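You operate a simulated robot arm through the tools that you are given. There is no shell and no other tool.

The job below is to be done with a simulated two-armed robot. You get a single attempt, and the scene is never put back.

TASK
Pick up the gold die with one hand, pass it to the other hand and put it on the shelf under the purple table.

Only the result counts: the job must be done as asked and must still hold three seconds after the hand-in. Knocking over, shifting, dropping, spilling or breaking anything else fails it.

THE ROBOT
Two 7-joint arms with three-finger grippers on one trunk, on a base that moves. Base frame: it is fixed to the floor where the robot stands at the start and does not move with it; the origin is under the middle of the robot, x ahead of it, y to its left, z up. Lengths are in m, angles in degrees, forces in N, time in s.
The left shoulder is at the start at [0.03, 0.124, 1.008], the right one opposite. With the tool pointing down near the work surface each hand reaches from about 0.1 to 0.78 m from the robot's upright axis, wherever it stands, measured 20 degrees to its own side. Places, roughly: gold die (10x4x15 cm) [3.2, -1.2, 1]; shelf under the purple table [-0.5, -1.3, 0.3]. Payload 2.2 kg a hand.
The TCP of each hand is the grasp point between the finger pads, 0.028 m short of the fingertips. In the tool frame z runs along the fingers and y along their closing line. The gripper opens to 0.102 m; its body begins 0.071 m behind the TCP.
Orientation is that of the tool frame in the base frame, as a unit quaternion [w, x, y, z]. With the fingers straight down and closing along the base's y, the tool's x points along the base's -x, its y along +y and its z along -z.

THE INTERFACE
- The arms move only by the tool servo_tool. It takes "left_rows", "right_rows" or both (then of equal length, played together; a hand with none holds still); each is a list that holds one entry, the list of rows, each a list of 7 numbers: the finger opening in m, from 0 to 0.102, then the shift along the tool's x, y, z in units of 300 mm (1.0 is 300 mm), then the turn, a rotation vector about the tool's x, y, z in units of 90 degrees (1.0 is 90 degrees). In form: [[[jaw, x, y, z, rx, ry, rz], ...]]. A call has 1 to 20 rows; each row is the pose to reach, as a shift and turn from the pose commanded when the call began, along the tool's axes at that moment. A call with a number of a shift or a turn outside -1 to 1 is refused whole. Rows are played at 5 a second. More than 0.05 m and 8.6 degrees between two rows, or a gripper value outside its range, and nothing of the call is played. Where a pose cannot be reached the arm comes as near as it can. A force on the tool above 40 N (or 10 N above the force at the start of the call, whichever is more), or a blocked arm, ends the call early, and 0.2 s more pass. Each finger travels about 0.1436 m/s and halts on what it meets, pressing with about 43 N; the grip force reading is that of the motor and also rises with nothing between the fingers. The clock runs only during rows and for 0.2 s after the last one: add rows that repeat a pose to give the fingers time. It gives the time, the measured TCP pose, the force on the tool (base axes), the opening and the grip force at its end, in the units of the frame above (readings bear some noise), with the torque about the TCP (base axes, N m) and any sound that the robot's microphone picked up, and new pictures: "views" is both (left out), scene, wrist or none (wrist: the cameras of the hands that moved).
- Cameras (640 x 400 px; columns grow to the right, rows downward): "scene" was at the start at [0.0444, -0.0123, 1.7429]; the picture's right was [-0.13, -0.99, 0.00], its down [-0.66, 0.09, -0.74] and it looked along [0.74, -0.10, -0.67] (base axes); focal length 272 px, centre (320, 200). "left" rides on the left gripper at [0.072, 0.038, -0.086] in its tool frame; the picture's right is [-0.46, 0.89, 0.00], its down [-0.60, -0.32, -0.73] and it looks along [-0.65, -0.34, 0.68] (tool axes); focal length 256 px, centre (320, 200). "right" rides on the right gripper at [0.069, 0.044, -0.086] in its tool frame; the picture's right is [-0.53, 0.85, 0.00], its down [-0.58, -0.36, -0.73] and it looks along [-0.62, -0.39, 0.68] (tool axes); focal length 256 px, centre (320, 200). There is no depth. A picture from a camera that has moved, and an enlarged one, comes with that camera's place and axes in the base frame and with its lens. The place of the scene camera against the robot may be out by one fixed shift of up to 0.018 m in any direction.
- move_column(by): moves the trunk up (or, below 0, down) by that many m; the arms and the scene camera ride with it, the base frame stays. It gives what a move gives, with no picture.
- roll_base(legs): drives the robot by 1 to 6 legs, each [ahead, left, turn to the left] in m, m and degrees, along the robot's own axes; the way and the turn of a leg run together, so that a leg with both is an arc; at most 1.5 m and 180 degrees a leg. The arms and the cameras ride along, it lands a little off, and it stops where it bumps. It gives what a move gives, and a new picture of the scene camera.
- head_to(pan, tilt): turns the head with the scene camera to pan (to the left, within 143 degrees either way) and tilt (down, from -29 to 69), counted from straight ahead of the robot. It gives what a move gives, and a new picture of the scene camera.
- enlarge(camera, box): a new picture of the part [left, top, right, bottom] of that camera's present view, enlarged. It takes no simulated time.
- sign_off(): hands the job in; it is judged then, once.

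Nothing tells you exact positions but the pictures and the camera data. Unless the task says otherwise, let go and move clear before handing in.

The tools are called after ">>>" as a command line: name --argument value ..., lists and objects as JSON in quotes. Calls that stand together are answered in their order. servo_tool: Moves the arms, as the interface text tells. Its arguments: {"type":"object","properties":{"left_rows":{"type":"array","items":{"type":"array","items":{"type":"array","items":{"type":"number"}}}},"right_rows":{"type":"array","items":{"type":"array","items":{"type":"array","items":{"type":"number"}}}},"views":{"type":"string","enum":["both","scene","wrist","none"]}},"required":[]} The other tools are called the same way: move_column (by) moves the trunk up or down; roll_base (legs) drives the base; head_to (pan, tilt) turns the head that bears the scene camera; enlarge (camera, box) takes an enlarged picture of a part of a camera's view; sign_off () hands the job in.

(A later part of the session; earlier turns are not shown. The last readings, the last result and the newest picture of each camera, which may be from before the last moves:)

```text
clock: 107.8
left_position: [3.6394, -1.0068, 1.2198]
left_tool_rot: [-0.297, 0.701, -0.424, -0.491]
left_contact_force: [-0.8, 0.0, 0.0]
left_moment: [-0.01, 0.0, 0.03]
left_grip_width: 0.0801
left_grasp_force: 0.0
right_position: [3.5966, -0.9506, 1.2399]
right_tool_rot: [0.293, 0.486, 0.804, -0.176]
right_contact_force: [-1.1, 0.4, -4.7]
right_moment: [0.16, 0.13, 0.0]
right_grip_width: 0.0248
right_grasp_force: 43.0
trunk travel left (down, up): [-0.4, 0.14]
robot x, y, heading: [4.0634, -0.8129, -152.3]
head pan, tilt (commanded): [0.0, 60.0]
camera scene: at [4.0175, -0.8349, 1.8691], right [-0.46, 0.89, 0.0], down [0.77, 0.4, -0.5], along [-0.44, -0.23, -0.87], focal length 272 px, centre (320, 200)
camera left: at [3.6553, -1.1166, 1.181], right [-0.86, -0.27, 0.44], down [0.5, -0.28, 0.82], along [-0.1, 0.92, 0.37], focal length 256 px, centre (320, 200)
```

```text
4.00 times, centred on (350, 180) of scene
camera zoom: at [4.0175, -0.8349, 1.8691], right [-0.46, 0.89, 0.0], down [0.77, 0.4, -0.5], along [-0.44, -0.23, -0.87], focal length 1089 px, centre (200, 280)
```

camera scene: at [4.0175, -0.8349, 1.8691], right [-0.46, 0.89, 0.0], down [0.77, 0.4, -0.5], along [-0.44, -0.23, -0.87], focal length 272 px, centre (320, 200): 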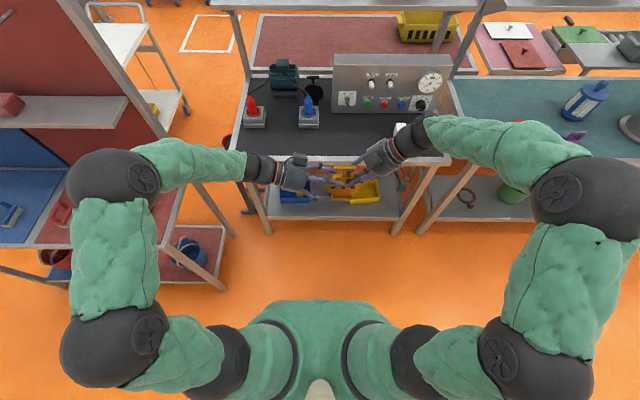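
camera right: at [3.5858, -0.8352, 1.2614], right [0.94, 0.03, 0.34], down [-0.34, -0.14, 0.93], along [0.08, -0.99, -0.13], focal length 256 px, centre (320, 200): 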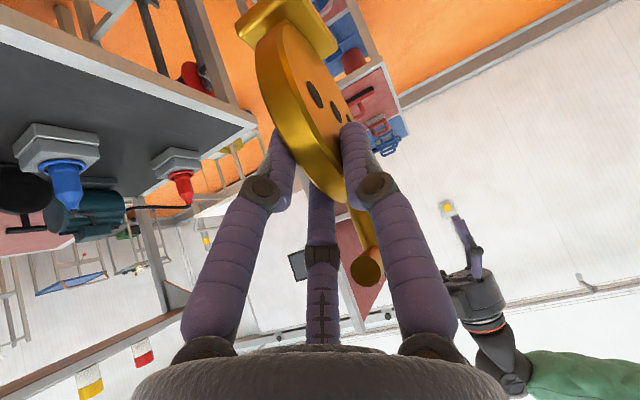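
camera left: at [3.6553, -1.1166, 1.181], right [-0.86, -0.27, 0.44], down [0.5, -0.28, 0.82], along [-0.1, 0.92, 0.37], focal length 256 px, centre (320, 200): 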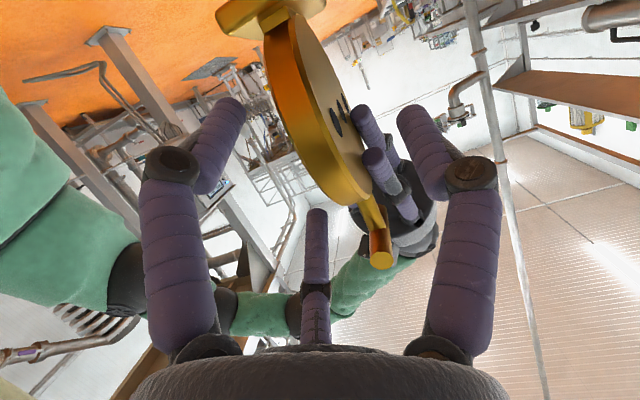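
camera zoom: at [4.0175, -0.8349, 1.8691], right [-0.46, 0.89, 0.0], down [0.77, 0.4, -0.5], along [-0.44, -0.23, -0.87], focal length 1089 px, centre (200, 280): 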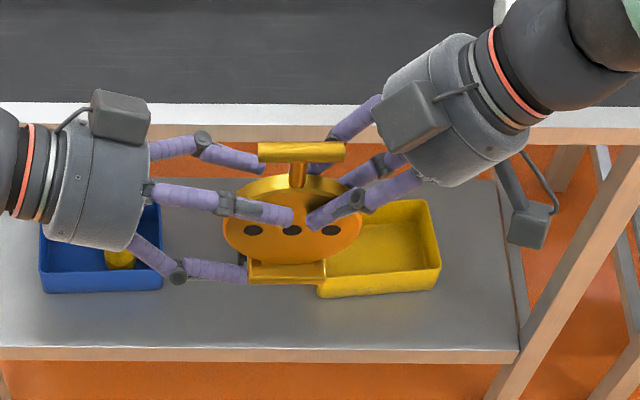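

The left hand is around the disc without contact, but its upper finger would close within about 5 mm of the right thumb. I'll back it off 8 mm for clearance, then close the left hand while the right holds.

>>> servo_tool --left_rows '[[[0.08, 0, 0, -0.014, 0, 0, 0], [0.08, 0, 0, -0.027, 0, 0, 0], [0.065, 0, 0, -0.027, 0, 0, 0], [0.05, 0, 0, -0.027, 0, 0, 0], [0.04, 0, 0, -0.027, 0, 0, 0], [0.03, 0, 0, -0.027, 0, 0, 0], [0.03, 0, 0, -0.027, 0, 0, 0]]]' --views "both"

>>> enlarge --camera "scene" --box '[270, 130, 430, 230]'

```text
clock: 109.4
left_position: [3.6431, -1.013, 1.2232]
left_tool_rot: [-0.296, 0.702, -0.423, -0.491]
left_contact_force: [-2.4, -1.6, -1.9]
left_moment: [-0.03, 0.0, 0.05]
left_grip_width: 0.0313
left_grasp_force: 1.0
right_position: [3.5961, -0.9505, 1.239]
right_tool_rot: [0.294, 0.484, 0.805, -0.175]
right_contact_force: [2.0, 1.1, -5.0]
right_moment: [0.16, 0.03, 0.07]
right_grip_width: 0.0248
right_grasp_force: 43.5
trunk travel left (down, up): [-0.4, 0.14]
robot x, y, heading: [4.0624, -0.8143, -152.3]
head pan, tilt (commanded): [0.0, 60.0]
camera scene: at [4.0173, -0.8348, 1.8691], right [-0.46, 0.89, 0.0], down [0.77, 0.4, -0.5], along [-0.44, -0.23, -0.87], focal length 272 px, centre (320, 200)
camera left: at [3.6588, -1.1234, 1.1842], right [-0.86, -0.27, 0.44], down [0.5, -0.28, 0.82], along [-0.1, 0.92, 0.37], focal length 256 px, centre (320, 200)
```

scene: 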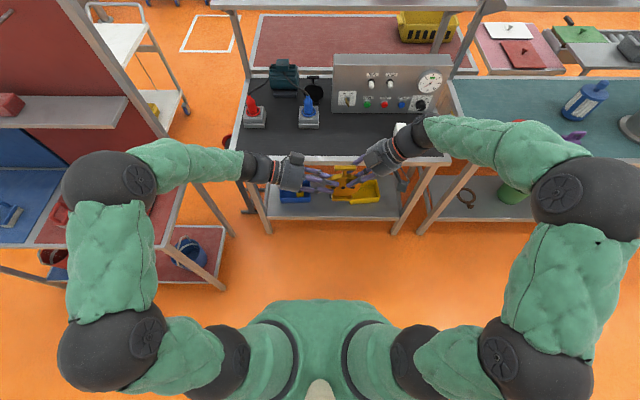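
left: 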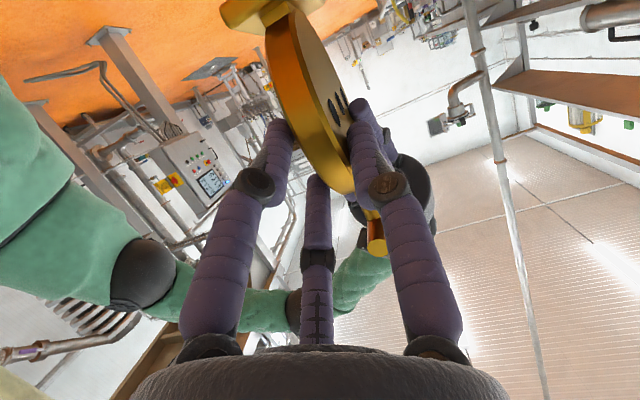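

```text
4.00 times, centred on (350, 180) of scene
camera zoom: at [4.0173, -0.8348, 1.8691], right [-0.46, 0.89, 0.0], down [0.77, 0.4, -0.5], along [-0.44, -0.23, -0.87], focal length 1089 px, centre (200, 280)
```

zoom: 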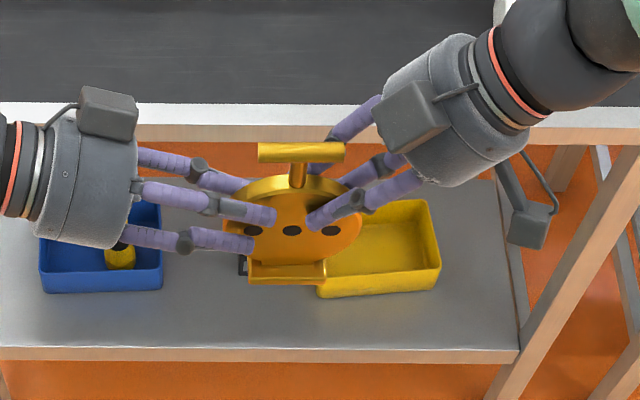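

The fingers are just touching both faces, well clear of the right thumb. I'll squeeze the left hand fully.

>>> servo_tool --left_rows '[[[0.02, 0, 0, 0, 0, 0, 0], [0.01, 0, 0, 0, 0, 0, 0], [0.0, 0, 0, 0, 0, 0, 0], [0.0, 0, 0, 0, 0, 0, 0], [0.0, 0, 0, 0, 0, 0, 0]]]' --views "both"

>>> enlarge --camera "scene" --box '[270, 130, 430, 230]'

```text
clock: 110.6
left_position: [3.6423, -1.0136, 1.2227]
left_tool_rot: [-0.296, 0.701, -0.423, -0.491]
left_contact_force: [-20.7, -7.9, -2.4]
left_moment: [-0.21, -0.11, 0.93]
left_grip_width: 0.0249
left_grasp_force: 42.6
right_position: [3.5969, -0.9512, 1.2378]
right_tool_rot: [0.295, 0.485, 0.805, -0.175]
right_contact_force: [21.2, 9.0, 1.9]
right_moment: [-0.07, -0.45, 0.79]
right_grip_width: 0.0252
right_grasp_force: 43.1
trunk travel left (down, up): [-0.4, 0.14]
robot x, y, heading: [4.0596, -0.8148, -152.2]
head pan, tilt (commanded): [0.0, 60.0]
camera scene: at [4.0173, -0.8348, 1.8691], right [-0.46, 0.89, 0.0], down [0.77, 0.4, -0.5], along [-0.44, -0.23, -0.87], focal length 272 px, centre (320, 200)
camera left: at [3.6583, -1.1242, 1.1845], right [-0.86, -0.27, 0.44], down [0.51, -0.27, 0.82], along [-0.1, 0.92, 0.37], focal length 256 px, centre (320, 200)
```

scene: 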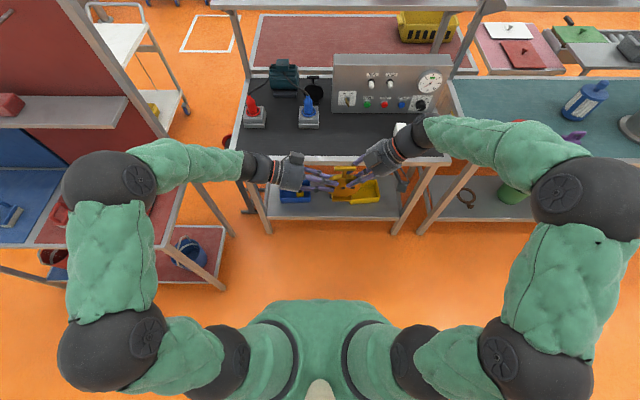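
left: 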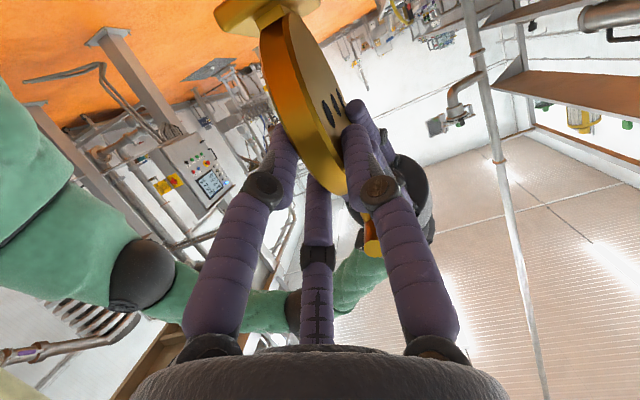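

```text
4.00 times, centred on (350, 180) of scene
camera zoom: at [4.0173, -0.8348, 1.8691], right [-0.46, 0.89, 0.0], down [0.77, 0.4, -0.5], along [-0.44, -0.23, -0.87], focal length 1089 px, centre (200, 280)
```

zoom: 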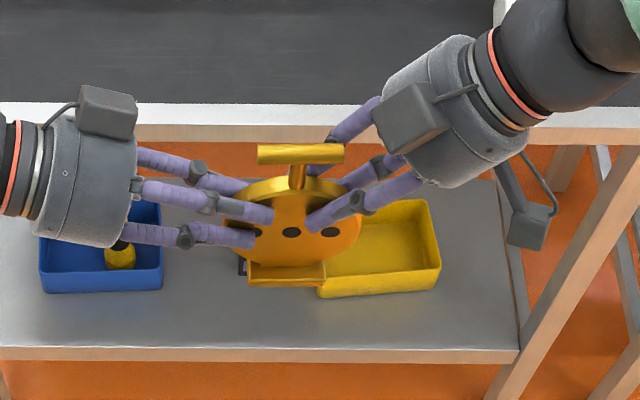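

Both hands now hold the die, with about 22 N of internal force because the left hand sits slightly off in its closing direction. I'll ease the left hand 2 mm forward to relax that before releasing the right.

>>> servo_tool --left_rows '[[[0.0, 0, 0.0035, 0, 0, 0, 0], [0.0, 0, 0.007, 0, 0, 0, 0], [0.0, 0, 0.007, 0, 0, 0, 0]]]' --views "none"

```text
clock: 111.4
left_position: [3.6403, -1.0151, 1.2233]
left_tool_rot: [-0.297, 0.701, -0.425, -0.49]
left_contact_force: [-15.3, -7.9, 0.3]
left_moment: [-0.18, 0.02, 0.71]
left_grip_width: 0.025
left_grasp_force: 43.0
right_position: [3.5964, -0.9502, 1.241]
right_tool_rot: [0.293, 0.485, 0.805, -0.176]
right_contact_force: [15.1, 7.2, -2.3]
right_moment: [0.21, -0.31, 0.58]
right_grip_width: 0.0249
right_grasp_force: 42.6
trunk travel left (down, up): [-0.4, 0.14]
robot x, y, heading: [4.0592, -0.8148, -152.2]
head pan, tilt (commanded): [0.0, 60.0]
```

That lowered it to about 17 N, or roughly 2.4 N per mm. I'll ease another 6 mm.

>>> servo_tool --left_rows '[[[0.0, 0, 0.005, 0, 0, 0, 0], [0.0, 0, 0.01, 0, 0, 0, 0], [0.0, 0, 0.015, 0, 0, 0, 0], [0.0, 0, 0.02, 0, 0, 0, 0], [0.0, 0, 0.02, 0, 0, 0, 0]]]' --views "none"

```text
clock: 112.6
left_position: [3.6378, -1.0143, 1.2233]
left_tool_rot: [-0.301, 0.699, -0.426, -0.49]
left_contact_force: [22.5, 8.7, 18.8]
left_moment: [0.35, 0.8, -0.88]
left_grip_width: 0.0252
left_grasp_force: 42.9
right_position: [3.5939, -0.9505, 1.2397]
right_tool_rot: [0.29, 0.487, 0.804, -0.18]
right_contact_force: [-24.5, -8.6, -24.5]
right_moment: [0.82, 0.44, -0.97]
right_grip_width: 0.0248
right_grasp_force: 43.4
trunk travel left (down, up): [-0.4, 0.14]
robot x, y, heading: [4.0603, -0.8161, -152.3]
head pan, tilt (commanded): [0.0, 60.0]
```

That overshot the other way, so I'll go back about 3 mm.

>>> servo_tool --left_rows '[[[0.0, 0, -0.004, 0, 0, 0, 0], [0.0, 0, -0.009, 0, 0, 0, 0], [0.0, 0, -0.009, 0, 0, 0, 0]]]' --views "none"

```text
clock: 113.4
left_position: [3.6397, -1.0152, 1.2237]
left_tool_rot: [-0.298, 0.7, -0.424, -0.491]
left_contact_force: [19.5, 9.0, 11.7]
left_moment: [0.3, 0.69, -0.77]
left_grip_width: 0.0251
left_grasp_force: 42.6
right_position: [3.5952, -0.9508, 1.2406]
right_tool_rot: [0.293, 0.485, 0.804, -0.177]
right_contact_force: [-19.4, -9.8, -16.8]
right_moment: [0.44, 0.21, -0.91]
right_grip_width: 0.025
right_grasp_force: 43.2
trunk travel left (down, up): [-0.4, 0.14]
robot x, y, heading: [4.0574, -0.8136, -152.2]
head pan, tilt (commanded): [0.0, 60.0]
```

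It's coming down slowly; another 2.5 mm back.

>>> servo_tool --left_rows '[[[0.0, 0, -0.004, 0, 0, 0, 0], [0.0, 0, -0.008, 0, 0, 0, 0], [0.0, 0, -0.008, 0, 0, 0, 0]]]' --views "none"

```text
clock: 114.2
left_position: [3.6413, -1.0148, 1.2241]
left_tool_rot: [-0.297, 0.701, -0.423, -0.491]
left_contact_force: [12.0, 6.1, 7.5]
left_moment: [0.59, 0.55, -0.44]
left_grip_width: 0.0248
left_grasp_force: 43.3
right_position: [3.5961, -0.951, 1.2394]
right_tool_rot: [0.293, 0.486, 0.804, -0.177]
right_contact_force: [-12.4, -6.1, -13.4]
right_moment: [-0.12, 0.09, -0.66]
right_grip_width: 0.0248
right_grasp_force: 44.1
trunk travel left (down, up): [-0.4, 0.14]
robot x, y, heading: [4.0597, -0.8126, -152.3]
head pan, tilt (commanded): [0.0, 60.0]
```

I'll make one more small correction, 1.5 mm back and up, and then open the right hand gradually.

>>> servo_tool --left_rows '[[[0.0, -0.0025, -0.003, -0.001, 0, 0, 0], [0.0, -0.0047, -0.006, -0.0017, 0, 0, 0], [0.0, -0.0047, -0.006, -0.0017, 0, 0, 0]]]' --views "wrist"

```text
clock: 115.0
left_position: [3.6408, -1.0134, 1.2234]
left_tool_rot: [-0.295, 0.703, -0.423, -0.49]
left_contact_force: [-2.5, 0.4, -4.9]
left_moment: [0.03, 0.14, 0.19]
left_grip_width: 0.025
left_grasp_force: 43.2
right_position: [3.5975, -0.9513, 1.24]
right_tool_rot: [0.294, 0.485, 0.805, -0.176]
right_contact_force: [2.9, -0.2, 5.9]
right_moment: [-0.55, -0.53, -0.01]
right_grip_width: 0.025
right_grasp_force: 42.6
trunk travel left (down, up): [-0.4, 0.14]
robot x, y, heading: [4.0577, -0.8152, -152.3]
head pan, tilt (commanded): [0.0, 60.0]
camera left: at [3.6573, -1.1248, 1.1854], right [-0.86, -0.27, 0.44], down [0.5, -0.27, 0.82], along [-0.1, 0.92, 0.37], focal length 256 px, centre (320, 200)
```

left: 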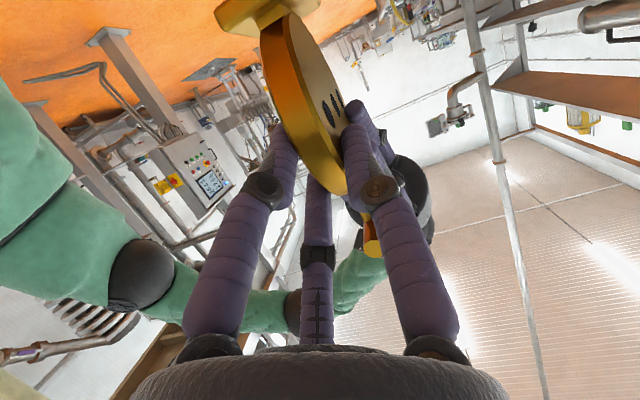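

The load is now entirely on the left hand, with almost no internal force. I'll open the right hand and withdraw it along its own axis.

>>> servo_tool --right_rows '[[[0.035, 0, 0, 0, 0, 0, 0], [0.05, 0, 0, 0, 0, 0, 0], [0.065, 0, 0, 0, 0, 0, 0], [0.075, 0, 0, 0, 0, 0, 0], [0.075, 0, 0, 0, 0, 0, 0]]]' --views "both"

>>> enlarge --camera "scene" --box '[270, 130, 430, 230]'

```text
clock: 116.2
left_position: [3.6418, -1.0138, 1.2253]
left_tool_rot: [-0.296, 0.702, -0.423, -0.491]
left_contact_force: [-0.8, 0.5, 0.2]
left_moment: [-0.24, -0.15, -0.02]
left_grip_width: 0.0249
left_grasp_force: 42.8
right_position: [3.5961, -0.9503, 1.2394]
right_tool_rot: [0.293, 0.485, 0.805, -0.177]
right_contact_force: [0.2, 0.3, -0.2]
right_moment: [-0.04, 0.04, 0.01]
right_grip_width: 0.0751
right_grasp_force: 0.0
trunk travel left (down, up): [-0.4, 0.14]
robot x, y, heading: [4.0621, -0.8155, -152.3]
head pan, tilt (commanded): [0.0, 60.0]
camera scene: at [4.0173, -0.8348, 1.8691], right [-0.46, 0.89, 0.0], down [0.77, 0.4, -0.5], along [-0.44, -0.23, -0.87], focal length 272 px, centre (320, 200)
camera right: at [3.5857, -0.8353, 1.2614], right [0.94, 0.03, 0.34], down [-0.34, -0.14, 0.93], along [0.08, -0.99, -0.13], focal length 256 px, centre (320, 200)
```

scene: 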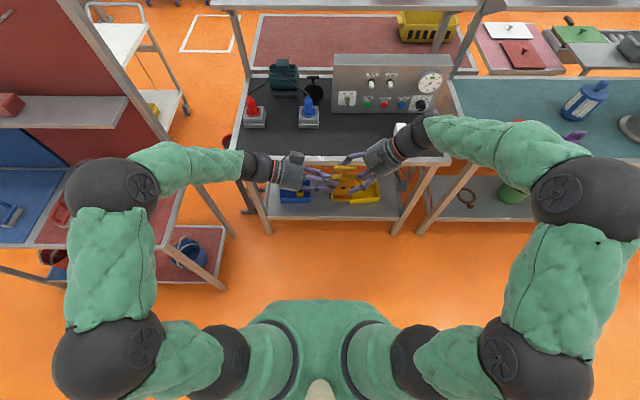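
right: 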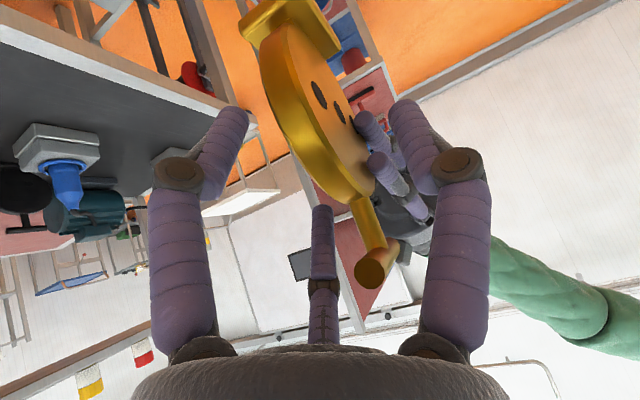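

```text
4.00 times, centred on (350, 180) of scene
camera zoom: at [4.0173, -0.8348, 1.8691], right [-0.46, 0.89, 0.0], down [0.77, 0.4, -0.5], along [-0.44, -0.23, -0.87], focal length 1089 px, centre (200, 280)
```

zoom: 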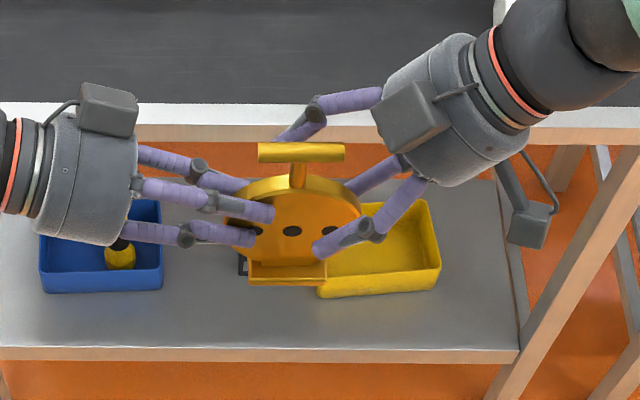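

The die stays put in the left hand. I'll withdraw the right hand 15 cm along its axis.

>>> servo_tool --right_rows '[[[0.078, 0, 0, -0.06, 0, 0, 0], [0.078, 0, 0, -0.12, 0, 0, 0], [0.078, 0, 0, -0.18, 0, 0, 0], [0.078, 0, 0, -0.25, 0, 0, 0], [0.078, 0, 0, -0.33, 0, 0, 0], [0.078, 0, 0, -0.41, 0, 0, 0], [0.078, 0, 0, -0.5, 0, 0, 0], [0.078, 0, 0, -0.5, 0, 0, 0]]]' --views "both"

>>> enlarge --camera "scene" --box '[270, 130, 430, 230]'

```text
clock: 118.0
left_position: [3.6414, -1.0144, 1.2245]
left_tool_rot: [-0.296, 0.701, -0.423, -0.491]
left_contact_force: [0.5, -0.3, 0.1]
left_moment: [-0.21, -0.12, 0.0]
left_grip_width: 0.025
left_grasp_force: 43.1
right_position: [3.5523, -0.8656, 1.354]
right_tool_rot: [0.293, 0.486, 0.804, -0.176]
right_contact_force: [0.6, -0.6, -0.7]
right_moment: [0.01, 0.01, 0.01]
right_grip_width: 0.078
right_grasp_force: 0.1
trunk travel left (down, up): [-0.4, 0.14]
robot x, y, heading: [4.0576, -0.8176, -152.1]
head pan, tilt (commanded): [0.0, 60.0]
camera scene: at [4.0172, -0.8352, 1.8691], right [-0.46, 0.89, 0.0], down [0.77, 0.4, -0.5], along [-0.44, -0.23, -0.87], focal length 272 px, centre (320, 200)
camera right: at [3.5405, -0.7497, 1.3762], right [0.94, 0.03, 0.34], down [-0.34, -0.15, 0.93], along [0.08, -0.99, -0.13], focal length 256 px, centre (320, 200)
```

scene: 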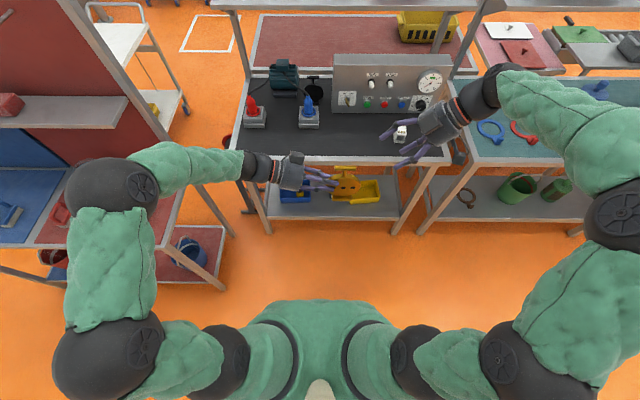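
right: 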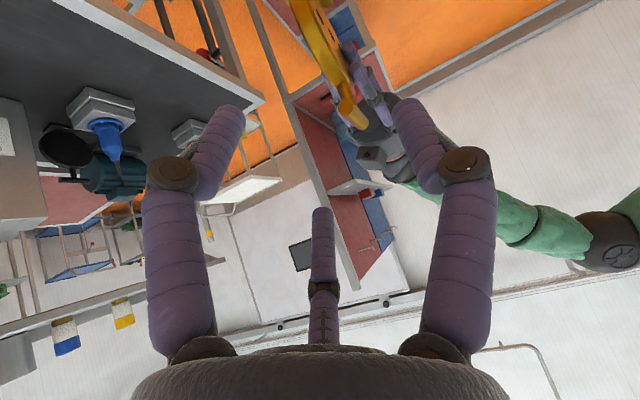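

```text
4.00 times, centred on (350, 180) of scene
camera zoom: at [4.0172, -0.8352, 1.8691], right [-0.46, 0.89, 0.0], down [0.77, 0.4, -0.5], along [-0.44, -0.23, -0.87], focal length 1089 px, centre (200, 280)
```

zoom: 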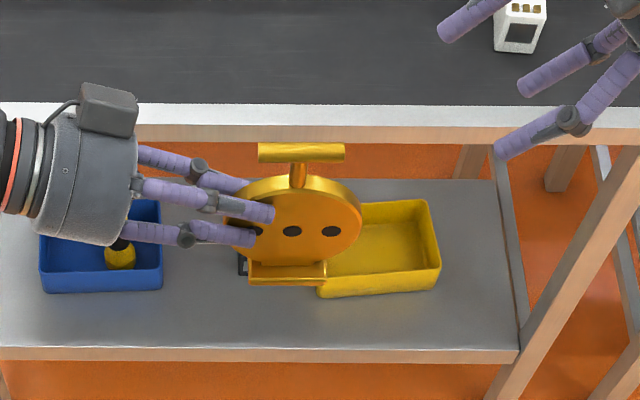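

The left hand now holds the die alone and the right hand is clear. I'll turn the left hand to point forward with the die upright in front of it, and untilt the right hand at the same time.

>>> servo_tool --left_rows '[[[0.0, 0.0208, -0.0125, -0.057, -0.0783, 0, -0.0285], [0.0, 0.0415, -0.025, -0.114, -0.1566, 0, -0.057], [0.0, 0.0623, -0.0375, -0.171, -0.2349, 0, -0.0855], [0.0, 0.083, -0.05, -0.228, -0.3132, 0, -0.114], [0.0, 0.1038, -0.0625, -0.285, -0.3915, 0, -0.1425], [0.0, 0.1245, -0.075, -0.342, -0.4699, 0, -0.171], [0.0, 0.1453, -0.0875, -0.399, -0.5482, 0, -0.1995], [0.0, 0.166, -0.1, -0.456, -0.6265, 0, -0.228], [0.0, 0.1868, -0.1125, -0.513, -0.7048, 0, -0.2565], [0.0, 0.2075, -0.125, -0.57, -0.7831, 0, -0.285], [0.0, 0.2283, -0.1375, -0.627, -0.8614, 0, -0.3135], [0.0, 0.249, -0.15, -0.684, -0.9397, 0, -0.342], [0.0, 0.249, -0.15, -0.684, -0.9397, 0, -0.342]]]' --right_rows '[[[0.078, 0, 0.0194, 0, 0, 0.037, 0], [0.078, 0, 0.0388, 0, 0, 0.074, 0], [0.078, 0, 0.0583, 0, 0, 0.111, 0], [0.078, 0, 0.0777, 0, 0, 0.148, 0], [0.078, 0, 0.0971, 0, 0, 0.185, 0], [0.078, 0, 0.1165, 0, 0, 0.222, 0], [0.078, 0, 0.1359, 0, 0, 0.259, 0], [0.078, 0, 0.1553, 0, 0, 0.296, 0], [0.078, 0, 0.1748, 0, 0, 0.333, 0], [0.078, 0, 0.1942, 0, 0, 0.37, 0], [0.078, 0, 0.2136, 0, 0, 0.407, 0], [0.078, 0, 0.233, 0, 0, 0.444, 0], [0.078, 0, 0.233, 0, 0, 0.444, 0]]]' --views "both"

```text
clock: 120.8
left_position: [3.7964, -1.21, 1.2247]
left_tool_rot: [0.122, 0.8, 0.181, -0.559]
left_contact_force: [-0.3, 0.8, -5.6]
left_moment: [0.14, -0.21, 0.01]
left_grip_width: 0.0248
left_grasp_force: 43.3
left hand out of reach, approached as far as the arm can: row 11, 12, 13
right_position: [3.6144, -0.8323, 1.353]
right_tool_rot: [0.0, 0.517, 0.856, -0.001]
right_contact_force: [-0.1, -0.6, -0.1]
right_moment: [-0.01, 0.01, 0.01]
right_grip_width: 0.0782
right_grasp_force: 0.1
trunk travel left (down, up): [-0.4, 0.14]
robot x, y, heading: [4.0556, -0.8158, -152.4]
head pan, tilt (commanded): [0.0, 60.0]
camera scene: at [4.0175, -0.8346, 1.8691], right [-0.46, 0.89, 0.0], down [0.77, 0.4, -0.5], along [-0.44, -0.23, -0.87], focal length 272 px, centre (320, 200)
camera right: at [3.6214, -0.7518, 1.4407], right [1.0, -0.08, 0.0], down [-0.05, -0.68, 0.73], along [-0.06, -0.73, -0.68], focal length 256 px, centre (320, 200)
camera left: at [3.908, -1.1988, 1.1859], right [0.23, -0.87, 0.43], down [0.3, 0.49, 0.82], along [-0.92, -0.06, 0.38], focal length 256 px, centre (320, 200)
```

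scene: 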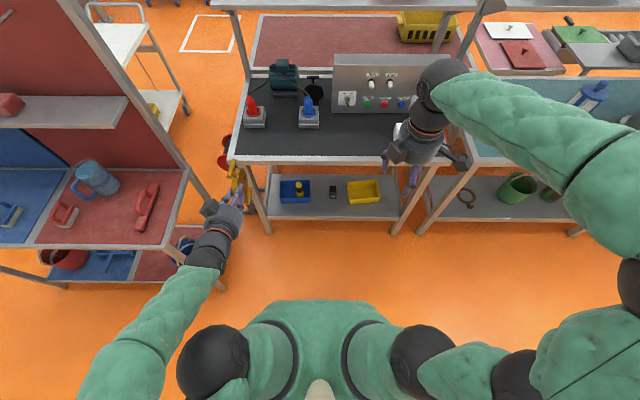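
right: 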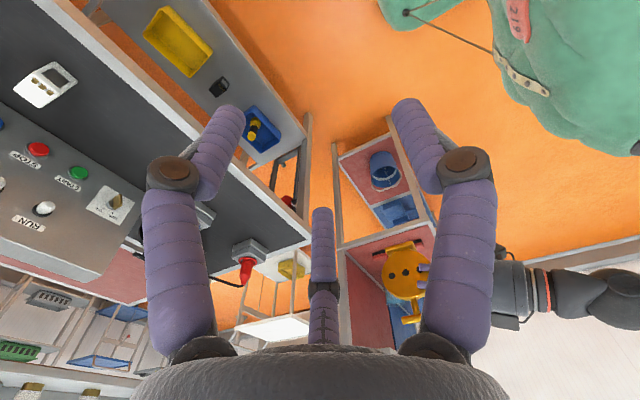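
left: 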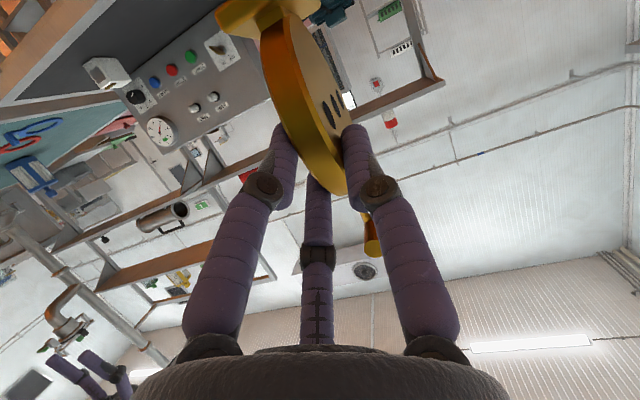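

The die is upright in the left hand, pointing forward, and its weight (about 5.5 N) now shows on the left wrist. I'll ease the left hand slightly forward off its reach limit and turn the right hand back to its neutral pose for driving.

>>> servo_tool --left_rows '[[[0.0, -0.01, 0, 0.028, 0, 0, 0], [0.0, -0.02, 0, 0.056, 0, 0, 0], [0.0, -0.03, 0, 0.084, 0, 0, 0], [0.0, -0.04, 0, 0.112, 0, 0, 0], [0.0, -0.05, 0, 0.14, 0, 0, 0], [0.0, -0.06, 0, 0.168, 0, 0, 0], [0.0, -0.0684, 0, 0.188, 0, 0, 0], [0.0, -0.0684, 0, 0.188, 0, 0, 0], [0.0, -0.0684, 0, 0.188, 0, 0, 0], [0.0, -0.0684, 0, 0.188, 0, 0, 0], [0.0, -0.0684, 0, 0.188, 0, 0, 0], [0.0, -0.0684, 0, 0.188, 0, 0, 0], [0.0, -0.0684, 0, 0.188, 0, 0, 0]]]' --right_rows '[[[0.078, 0, 0, 0, 0, 0, 0.0833], [0.078, 0, 0, 0, 0, 0, 0.1667], [0.078, 0, 0, 0, 0, 0, 0.25], [0.078, 0, 0, 0, 0, 0, 0.3333], [0.078, 0, 0, 0, 0, 0, 0.4167], [0.078, 0, 0, 0, 0, 0, 0.5], [0.078, 0, 0, 0, 0, 0, 0.5833], [0.078, 0, 0, 0, 0, 0, 0.6667], [0.078, 0, 0, 0, 0, 0, 0.75], [0.078, 0, 0, 0, 0, 0, 0.8333], [0.078, 0, 0, 0, 0, 0, 0.9167], [0.078, 0, 0, 0, 0, 0, 1.0], [0.078, 0, 0, 0, 0, 0, 1.0]]]' --views "scene"

```text
clock: 123.6
left_position: [3.792, -1.2339, 1.2492]
left_tool_rot: [0.134, 0.796, 0.194, -0.558]
left_contact_force: [0.5, 0.4, -5.2]
left_moment: [0.17, -0.24, -0.05]
left_grip_width: 0.0247
left_grasp_force: 42.8
left hand out of reach, approached as far as the arm can: row 1, 2, 3, 4, 5, 6, 7, 8, 9, 10, 11, 12, 13
right_position: [3.6142, -0.833, 1.3545]
right_tool_rot: [0.0, 0.971, 0.24, 0.0]
right_contact_force: [0.2, -1.1, -0.6]
right_moment: [0.0, -0.02, -0.01]
right_grip_width: 0.0778
right_grasp_force: 0.1
trunk travel left (down, up): [-0.4, 0.14]
robot x, y, heading: [4.0611, -0.8187, -152.5]
head pan, tilt (commanded): [0.0, 60.0]
camera scene: at [4.0176, -0.835, 1.8691], right [-0.46, 0.89, 0.0], down [0.77, 0.4, -0.5], along [-0.44, -0.23, -0.87], focal length 272 px, centre (320, 200)
```

scene: 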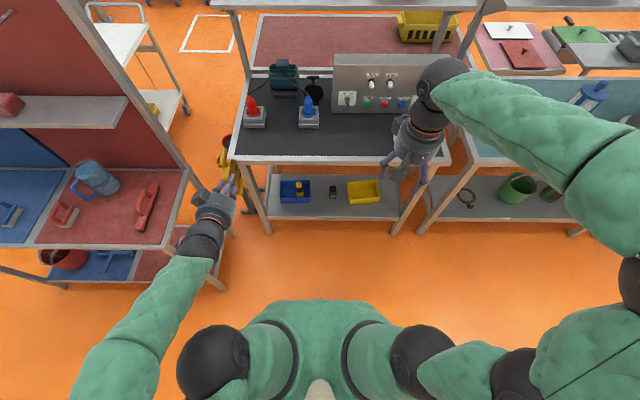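

The left arm is at a joint limit in this high pose, though the grip is firm and the die upright. I'll back the base into open floor and then lower the left hand, since the shelf pose is much lower anyway.

>>> roll_base --legs '[[-0.3, 0, 0]]'

>>> servo_tool --left_rows '[[[0.0, 0.0854, 0, 0.0311, 0, 0, 0], [0.0, 0.1709, 0, 0.0622, 0, 0, 0], [0.0, 0.2563, 0, 0.0933, 0, 0, 0], [0.0, 0.3417, 0, 0.1244, 0, 0, 0], [0.0, 0.4271, 0, 0.1555, 0, 0, 0], [0.0, 0.5126, 0, 0.1865, 0, 0, 0], [0.0, 0.598, 0, 0.2176, 0, 0, 0], [0.0, 0.6834, 0, 0.2487, 0, 0, 0], [0.0, 0.7689, 0, 0.2798, 0, 0, 0], [0.0, 0.8543, 0, 0.3109, 0, 0, 0], [0.0, 0.9397, 0, 0.342, 0, 0, 0], [0.0, 0.9397, 0, 0.342, 0, 0, 0]]]' --views "both"

```text
clock: 125.7
left_position: [4.0615, -1.0923, 1.2483]
left_tool_rot: [0.135, 0.796, 0.195, -0.557]
left_contact_force: [1.0, 0.1, -5.1]
left_moment: [0.13, -0.21, 0.01]
left_grip_width: 0.0248
left_grasp_force: 42.7
right_position: [3.8826, -0.6912, 1.3543]
right_tool_rot: [0.0, 0.971, 0.241, 0.0]
right_contact_force: [0.0, -0.2, 0.9]
right_moment: [-0.04, 0.03, -0.01]
right_grip_width: 0.0782
right_grasp_force: 0.1
trunk travel left (down, up): [-0.4, 0.14]
robot x, y, heading: [4.3299, -0.6741, -152.5]
head pan, tilt (commanded): [0.0, 60.0]
camera scene: at [4.2875, -0.6934, 1.8691], right [-0.47, 0.89, 0.0], down [0.77, 0.4, -0.5], along [-0.44, -0.23, -0.87], focal length 272 px, centre (320, 200)
```

scene: 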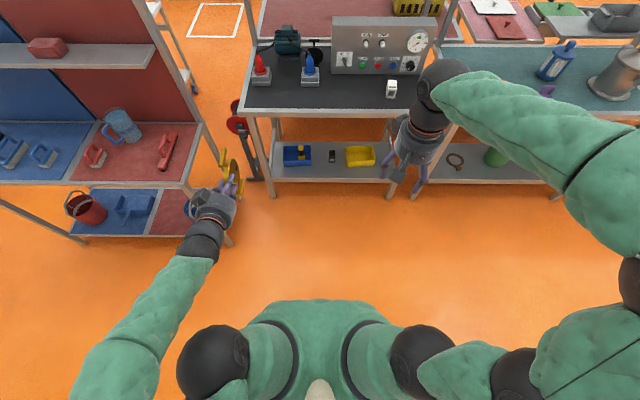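

```text
clock: 128.3
left_position: [4.0686, -1.2328, 0.9916]
left_tool_rot: [0.09, 0.8, 0.195, -0.561]
left_contact_force: [0.4, -2.6, -2.3]
left_moment: [0.2, -0.32, -0.11]
left_grip_width: 0.0251
left_grasp_force: 42.6
left hand out of reach, approached as far as the arm can: row 1, 2, 3, 4, 5, 6, 7, 8, 9, 10, 11, 12
right_position: [3.883, -0.6911, 1.3537]
right_tool_rot: [0.001, 0.971, 0.24, 0.0]
right_contact_force: [0.3, 0.7, 0.4]
right_moment: [-0.04, -0.01, 0.0]
right_grip_width: 0.0782
right_grasp_force: 0.1
trunk travel left (down, up): [-0.4, 0.14]
robot x, y, heading: [4.328, -0.673, -152.3]
head pan, tilt (commanded): [0.0, 60.0]
camera scene: at [4.2859, -0.6926, 1.8692], right [-0.47, 0.89, 0.0], down [0.77, 0.4, -0.5], along [-0.44, -0.23, -0.87], focal length 272 px, centre (320, 200)
camera left: at [4.1797, -1.2197, 0.9508], right [0.23, -0.9, 0.37], down [0.32, 0.43, 0.85], along [-0.92, -0.08, 0.39], focal length 256 px, centre (320, 200)
```

scene: 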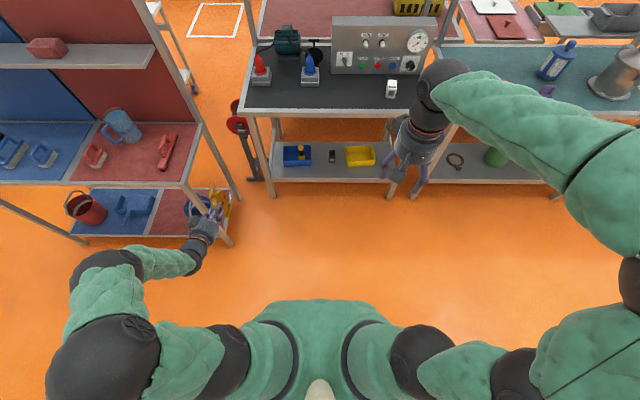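
left: 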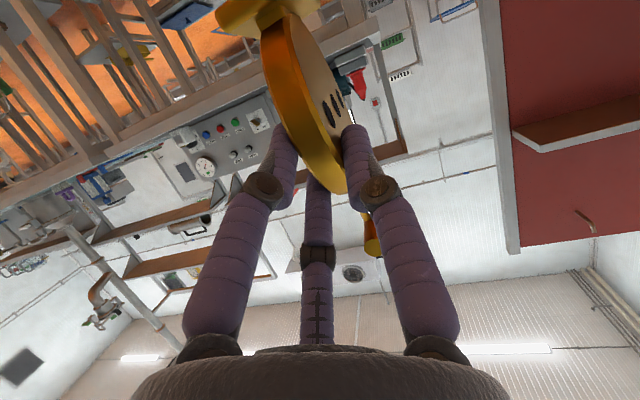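

Pointing straight ahead at this lateral position seems to be past the wrist's sideways limit, whereas pointing inward worked. I'll yaw the left hand 40° to the right in place and see whether the pose becomes reachable.

>>> servo_tool --left_rows '[[[0.0, 0.0696, 0, 0.0253, 0.0696, 0, 0.0253], [0.0, 0.0696, 0, 0.0253, 0.1392, 0, 0.0507], [0.0, 0.0696, 0, 0.0253, 0.2088, 0, 0.076], [0.0, 0.0696, 0, 0.0253, 0.2785, 0, 0.1013], [0.0, 0.0696, 0, 0.0253, 0.3481, 0, 0.1267], [0.0, 0.0696, 0, 0.0253, 0.4177, 0, 0.152], [0.0, 0.0696, 0, 0.0253, 0.4177, 0, 0.152], [0.0, 0.0696, 0, 0.0253, 0.4177, 0, 0.152]]]' --views "both"

```text
clock: 130.1
left_position: [4.0686, -1.226, 0.9643]
left_tool_rot: [-0.111, 0.804, -0.089, -0.577]
left_contact_force: [-1.5, 0.1, -5.1]
left_moment: [-0.04, -0.26, -0.03]
left_grip_width: 0.0248
left_grasp_force: 43.2
right_position: [3.8831, -0.6925, 1.3545]
right_tool_rot: [0.0, 0.971, 0.241, 0.0]
right_contact_force: [0.2, 0.0, -0.1]
right_moment: [0.03, 0.03, -0.01]
right_grip_width: 0.0778
right_grasp_force: 0.0
trunk travel left (down, up): [-0.4, 0.14]
robot x, y, heading: [4.329, -0.6778, -152.3]
head pan, tilt (commanded): [0.0, 60.0]
camera scene: at [4.2865, -0.6945, 1.8691], right [-0.47, 0.89, 0.0], down [0.77, 0.4, -0.5], along [-0.44, -0.23, -0.87], focal length 272 px, centre (320, 200)
camera left: at [4.1596, -1.2869, 0.9192], right [-0.39, -0.84, 0.37], down [0.56, 0.11, 0.82], along [-0.73, 0.53, 0.43], focal length 256 px, centre (320, 200)
```

scene: 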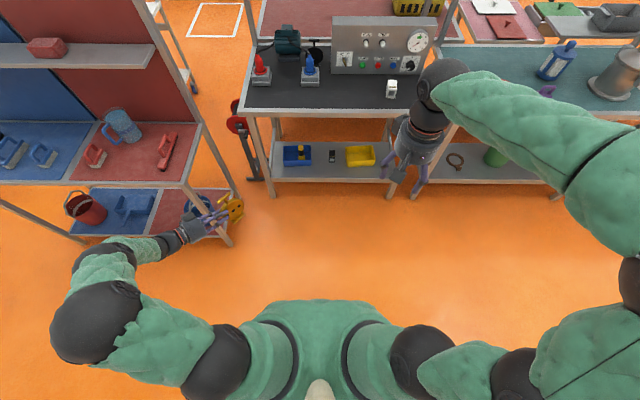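
left: 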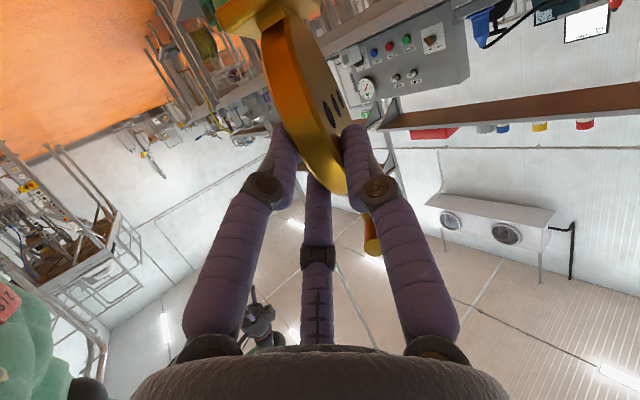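

Pointing 45° to the right is reachable again, so I'll stand at an angle to the table instead. I'll level the hand by a few degrees and test whether it can go down to shelf height relative to the shoulder.

>>> servo_tool --left_rows '[[[0.0, 0.1, 0.008, 0.0326, 0, 0.004, 0.0086], [0.0, 0.2, 0.016, 0.0652, 0, 0.007, 0.0171], [0.0, 0.3, 0.024, 0.0978, 0, 0.011, 0.0257], [0.0, 0.4, 0.032, 0.1303, 0, 0.015, 0.0343], [0.0, 0.5, 0.04, 0.1629, 0, 0.018, 0.0428], [0.0, 0.6, 0.048, 0.1955, 0.001, 0.022, 0.0514], [0.0, 0.6, 0.048, 0.1955, 0.001, 0.022, 0.0514]]]' --views "both"

```text
clock: 131.7
left_position: [4.068, -1.2249, 0.7757]
left_tool_rot: [-0.086, 0.81, -0.124, -0.567]
left_contact_force: [-0.3, 0.9, -5.5]
left_moment: [-0.07, -0.27, 0.03]
left_grip_width: 0.025
left_grasp_force: 43.4
right_position: [3.8829, -0.6926, 1.3542]
right_tool_rot: [0.0, 0.971, 0.24, 0.0]
right_contact_force: [0.5, 1.0, -0.5]
right_moment: [0.01, -0.01, 0.01]
right_grip_width: 0.0779
right_grasp_force: 0.0
trunk travel left (down, up): [-0.4, 0.14]
robot x, y, heading: [4.3291, -0.6738, -152.5]
head pan, tilt (commanded): [0.0, 60.0]
camera scene: at [4.2869, -0.6934, 1.8692], right [-0.47, 0.89, 0.0], down [0.77, 0.4, -0.5], along [-0.44, -0.23, -0.87], focal length 272 px, centre (320, 200)
camera left: at [4.158, -1.2911, 0.7357], right [-0.42, -0.8, 0.44], down [0.56, 0.16, 0.82], along [-0.72, 0.58, 0.38], focal length 256 px, centre (320, 200)
```

scene: 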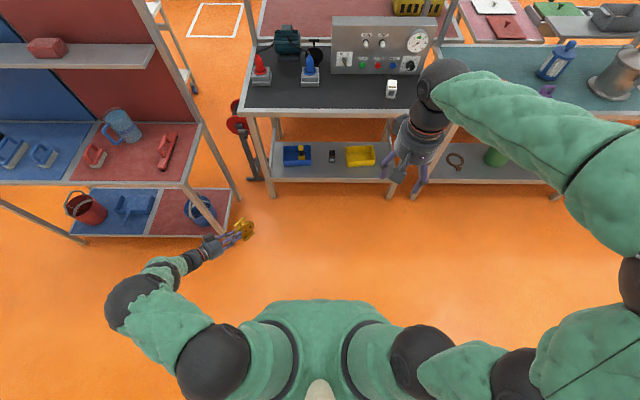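
left: 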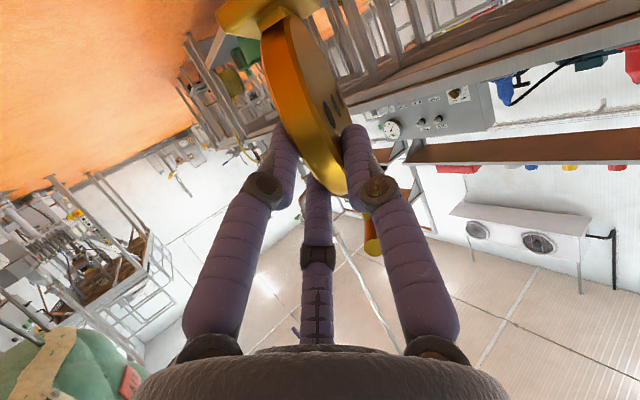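

The low pose works, but 45° inward would put my base alongside the table. I'll try a more central reach, about 0.6 m ahead and 0.15 m left, pointing 30° to the right.

>>> servo_tool --left_rows '[[[0.0, -0.0338, -0.0339, 0.0926, -0.0196, 0, -0.0071], [0.0, -0.0675, -0.0678, 0.1853, -0.0392, 0, -0.0143], [0.0, -0.1013, -0.1016, 0.2779, -0.0588, 0, -0.0214], [0.0, -0.135, -0.1355, 0.3705, -0.0784, 0, -0.0285], [0.0, -0.1688, -0.1694, 0.4631, -0.0979, 0, -0.0356], [0.0, -0.2025, -0.2033, 0.5558, -0.1175, 0, -0.0428], [0.0, -0.2363, -0.2371, 0.6484, -0.1371, 0, -0.0499], [0.0, -0.27, -0.271, 0.741, -0.1567, 0, -0.057], [0.0, -0.27, -0.271, 0.741, -0.1567, 0, -0.057]]]' --views "scene"

```text
clock: 133.7
left_position: [3.8671, -1.0789, 0.776]
left_tool_rot: [-0.011, 0.819, -0.016, -0.574]
left_contact_force: [0.2, -0.5, -5.8]
left_moment: [0.02, -0.27, 0.0]
left_grip_width: 0.0247
left_grasp_force: 43.0
right_position: [3.8823, -0.6931, 1.3552]
right_tool_rot: [0.0, 0.971, 0.24, 0.0]
right_contact_force: [0.2, -0.4, 0.5]
right_moment: [0.0, 0.03, -0.02]
right_grip_width: 0.0779
right_grasp_force: 0.1
trunk travel left (down, up): [-0.4, 0.14]
robot x, y, heading: [4.3246, -0.6704, -152.4]
head pan, tilt (commanded): [0.0, 60.0]
camera scene: at [4.2872, -0.6946, 1.8691], right [-0.47, 0.89, 0.0], down [0.77, 0.4, -0.5], along [-0.44, -0.23, -0.87], focal length 272 px, centre (320, 200)
```

scene: 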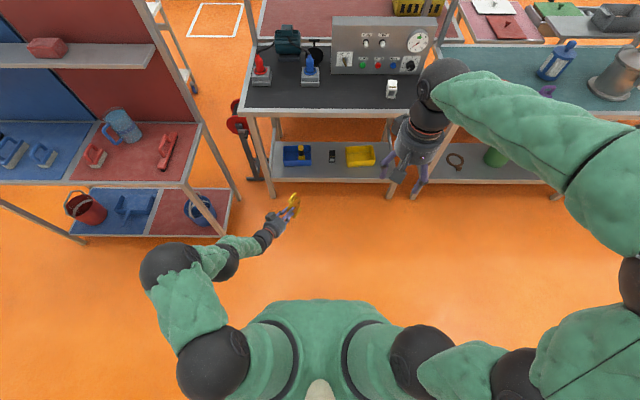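

Pointing 30° inward at (0.6, 0.15) is fully reachable. I'll try 20° straighter, so I can stand more squarely in front of the table.

>>> servo_tool --left_rows '[[[0.0, 0.0015, 0.0475, -0.004, -0.0522, 0, -0.019], [0.0, 0.003, 0.095, -0.008, -0.1044, 0, -0.038], [0.0, 0.0045, 0.1425, -0.012, -0.1566, 0, -0.057], [0.0, 0.006, 0.19, -0.016, -0.2088, 0, -0.076], [0.0, 0.006, 0.19, -0.016, -0.2088, 0, -0.076]]]' --views "scene"

```text
clock: 134.9
left_position: [3.8656, -1.1722, 0.7738]
left_tool_rot: [0.064, 0.81, 0.126, -0.568]
left_contact_force: [-0.7, -0.4, -4.8]
left_moment: [0.11, -0.26, 0.0]
left_grip_width: 0.0249
left_grasp_force: 42.9
left hand out of reach, approached as far as the arm can: row 2, 3, 4, 5
right_position: [3.8829, -0.6905, 1.3531]
right_tool_rot: [0.001, 0.971, 0.239, 0.0]
right_contact_force: [-0.4, 0.2, -1.4]
right_moment: [0.0, -0.01, -0.05]
right_grip_width: 0.0781
right_grasp_force: 0.0
trunk travel left (down, up): [-0.4, 0.14]
robot x, y, heading: [4.3297, -0.6746, -152.4]
head pan, tilt (commanded): [0.0, 60.0]
camera scene: at [4.2864, -0.6935, 1.8691], right [-0.47, 0.89, 0.0], down [0.77, 0.4, -0.5], along [-0.44, -0.23, -0.87], focal length 272 px, centre (320, 200)
```

scene: 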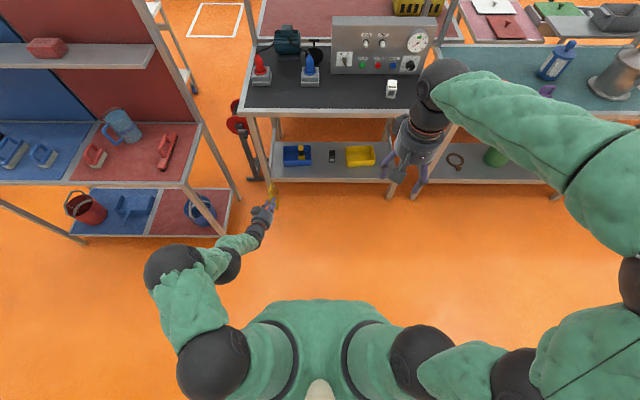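

That reaches roughly 12° inward, with small errors, so a stance with the hand about 22° inward at (0.63, 0.18) will do. For driving I'll bring the die up and in, in two moves, to the compact high pose I know is reachable.

>>> servo_tool --left_rows '[[[0.0, -0.0666, -0.0295, -0.0919, 0.0492, 0.002, 0.0214], [0.0, -0.1333, -0.059, -0.1838, 0.0985, 0.004, 0.0428], [0.0, -0.1999, -0.0885, -0.2756, 0.1478, 0.006, 0.0641], [0.0, -0.2665, -0.118, -0.3675, 0.197, 0.0085, 0.0855], [0.0, -0.3331, -0.1475, -0.4594, 0.2463, 0.0106, 0.1069], [0.0, -0.3998, -0.177, -0.5513, 0.2955, 0.0128, 0.1283], [0.0, -0.4664, -0.2065, -0.6431, 0.3448, 0.0149, 0.1496], [0.0, -0.533, -0.236, -0.735, 0.394, 0.017, 0.171], [0.0, -0.533, -0.236, -0.735, 0.394, 0.017, 0.171]]]' --views "scene"

```text
clock: 136.9
left_position: [3.9912, -1.0582, 0.9999]
left_tool_rot: [-0.09, 0.814, -0.159, -0.551]
left_contact_force: [-0.1, -0.6, -5.1]
left_moment: [-0.06, -0.26, 0.0]
left_grip_width: 0.0251
left_grasp_force: 43.4
left hand out of reach, approached as far as the arm can: row 1
right_position: [3.8825, -0.6924, 1.3549]
right_tool_rot: [-0.001, 0.971, 0.241, 0.001]
right_contact_force: [-0.3, 0.1, 0.1]
right_moment: [0.03, 0.0, -0.02]
right_grip_width: 0.0781
right_grasp_force: 0.1
trunk travel left (down, up): [-0.4, 0.14]
robot x, y, heading: [4.3264, -0.6774, -152.2]
head pan, tilt (commanded): [0.0, 60.0]
camera scene: at [4.2859, -0.6945, 1.8691], right [-0.47, 0.89, 0.0], down [0.77, 0.4, -0.5], along [-0.44, -0.23, -0.87], focal length 272 px, centre (320, 200)
```

scene: 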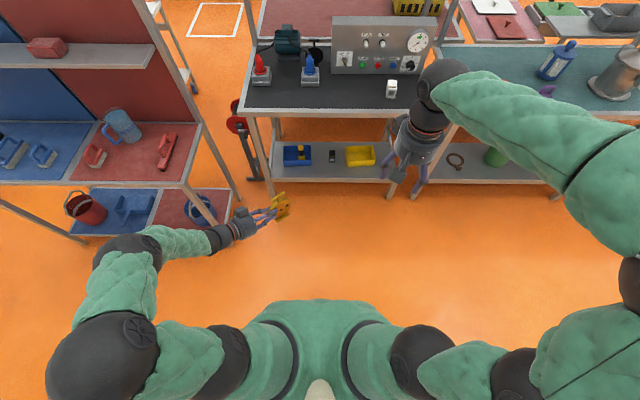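

Good; the second move brings the die up to about 1.25 m, close in front of me and pointing right.

>>> servo_tool --left_rows '[[[0.0, -0.1071, -0.0428, -0.013, 0.0476, -0.0043, 0.0171], [0.0, -0.2143, -0.0855, -0.026, 0.0953, -0.0085, 0.0343], [0.0, -0.3214, -0.1283, -0.039, 0.1429, -0.0128, 0.0514], [0.0, -0.4285, -0.171, -0.052, 0.1905, -0.017, 0.0685], [0.0, -0.5356, -0.2138, -0.065, 0.2381, -0.0213, 0.0856], [0.0, -0.6428, -0.2565, -0.078, 0.2858, -0.0255, 0.1028], [0.0, -0.7499, -0.2993, -0.091, 0.3334, -0.0298, 0.1199], [0.0, -0.857, -0.342, -0.104, 0.381, -0.034, 0.137], [0.0, -0.857, -0.342, -0.104, 0.381, -0.034, 0.137]]]' --views "both"

```text
clock: 138.9
left_position: [3.9661, -0.932, 1.2472]
left_tool_rot: [-0.271, 0.715, -0.397, -0.507]
left_contact_force: [-0.2, 0.4, -5.1]
left_moment: [-0.19, -0.16, -0.04]
left_grip_width: 0.0251
left_grasp_force: 42.8
right_position: [3.8829, -0.6936, 1.3542]
right_tool_rot: [0.0, 0.971, 0.24, 0.0]
right_contact_force: [-0.4, 0.4, 0.2]
right_moment: [-0.02, -0.03, -0.01]
right_grip_width: 0.0781
right_grasp_force: 0.1
trunk travel left (down, up): [-0.4, 0.14]
robot x, y, heading: [4.3274, -0.6748, -152.4]
head pan, tilt (commanded): [0.0, 60.0]
camera scene: at [4.2866, -0.6941, 1.8691], right [-0.47, 0.89, 0.0], down [0.77, 0.4, -0.5], along [-0.44, -0.23, -0.87], focal length 272 px, centre (320, 200)
camera left: at [3.9913, -1.0398, 1.2088], right [-0.83, -0.34, 0.45], down [0.54, -0.23, 0.81], along [-0.17, 0.91, 0.37], focal length 256 px, centre (320, 200)
```

scene: 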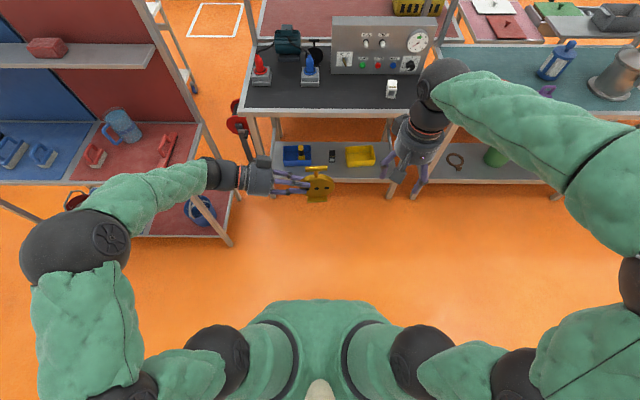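
left: 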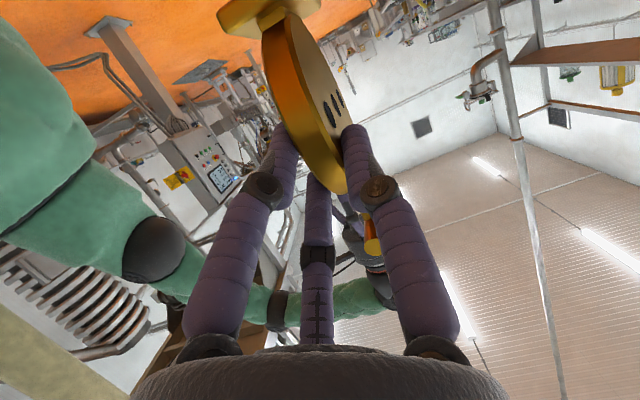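

The die is compact and steady in the left hand. I'll drive back the way I came, first turning left to face the door wall and moving out behind the board.

>>> roll_base --legs '[[0, 0, 98.4], [1.328, -0.257, 0]]'

```text
clock: 149.8
left_position: [5.2395, -2.2001, 1.2481]
left_tool_rot: [0.215, 0.764, 0.291, -0.534]
left_contact_force: [-0.5, 1.1, -0.5]
left_moment: [0.01, 0.0, -0.02]
left_grip_width: 0.0022
left_grasp_force: 31.6
right_position: [5.0189, -2.3231, 1.3546]
right_tool_rot: [-0.001, 0.44, 0.898, 0.001]
right_contact_force: [-0.3, 0.8, 0.5]
right_moment: [0.01, 0.01, 0.01]
right_grip_width: 0.0779
right_grasp_force: 0.0
trunk travel left (down, up): [-0.4, 0.14]
robot x, y, heading: [4.9263, -1.89, -52.3]
head pan, tilt (commanded): [0.0, 60.0]
camera scene: at [4.9389, -1.919, 1.8691], right [-0.79, -0.61, 0.0], down [-0.53, 0.69, -0.5], along [0.31, -0.4, -0.87], focal length 272 px, centre (320, 200)
```

scene: 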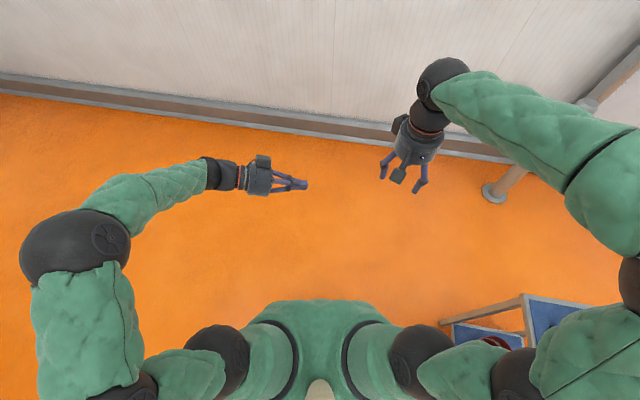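

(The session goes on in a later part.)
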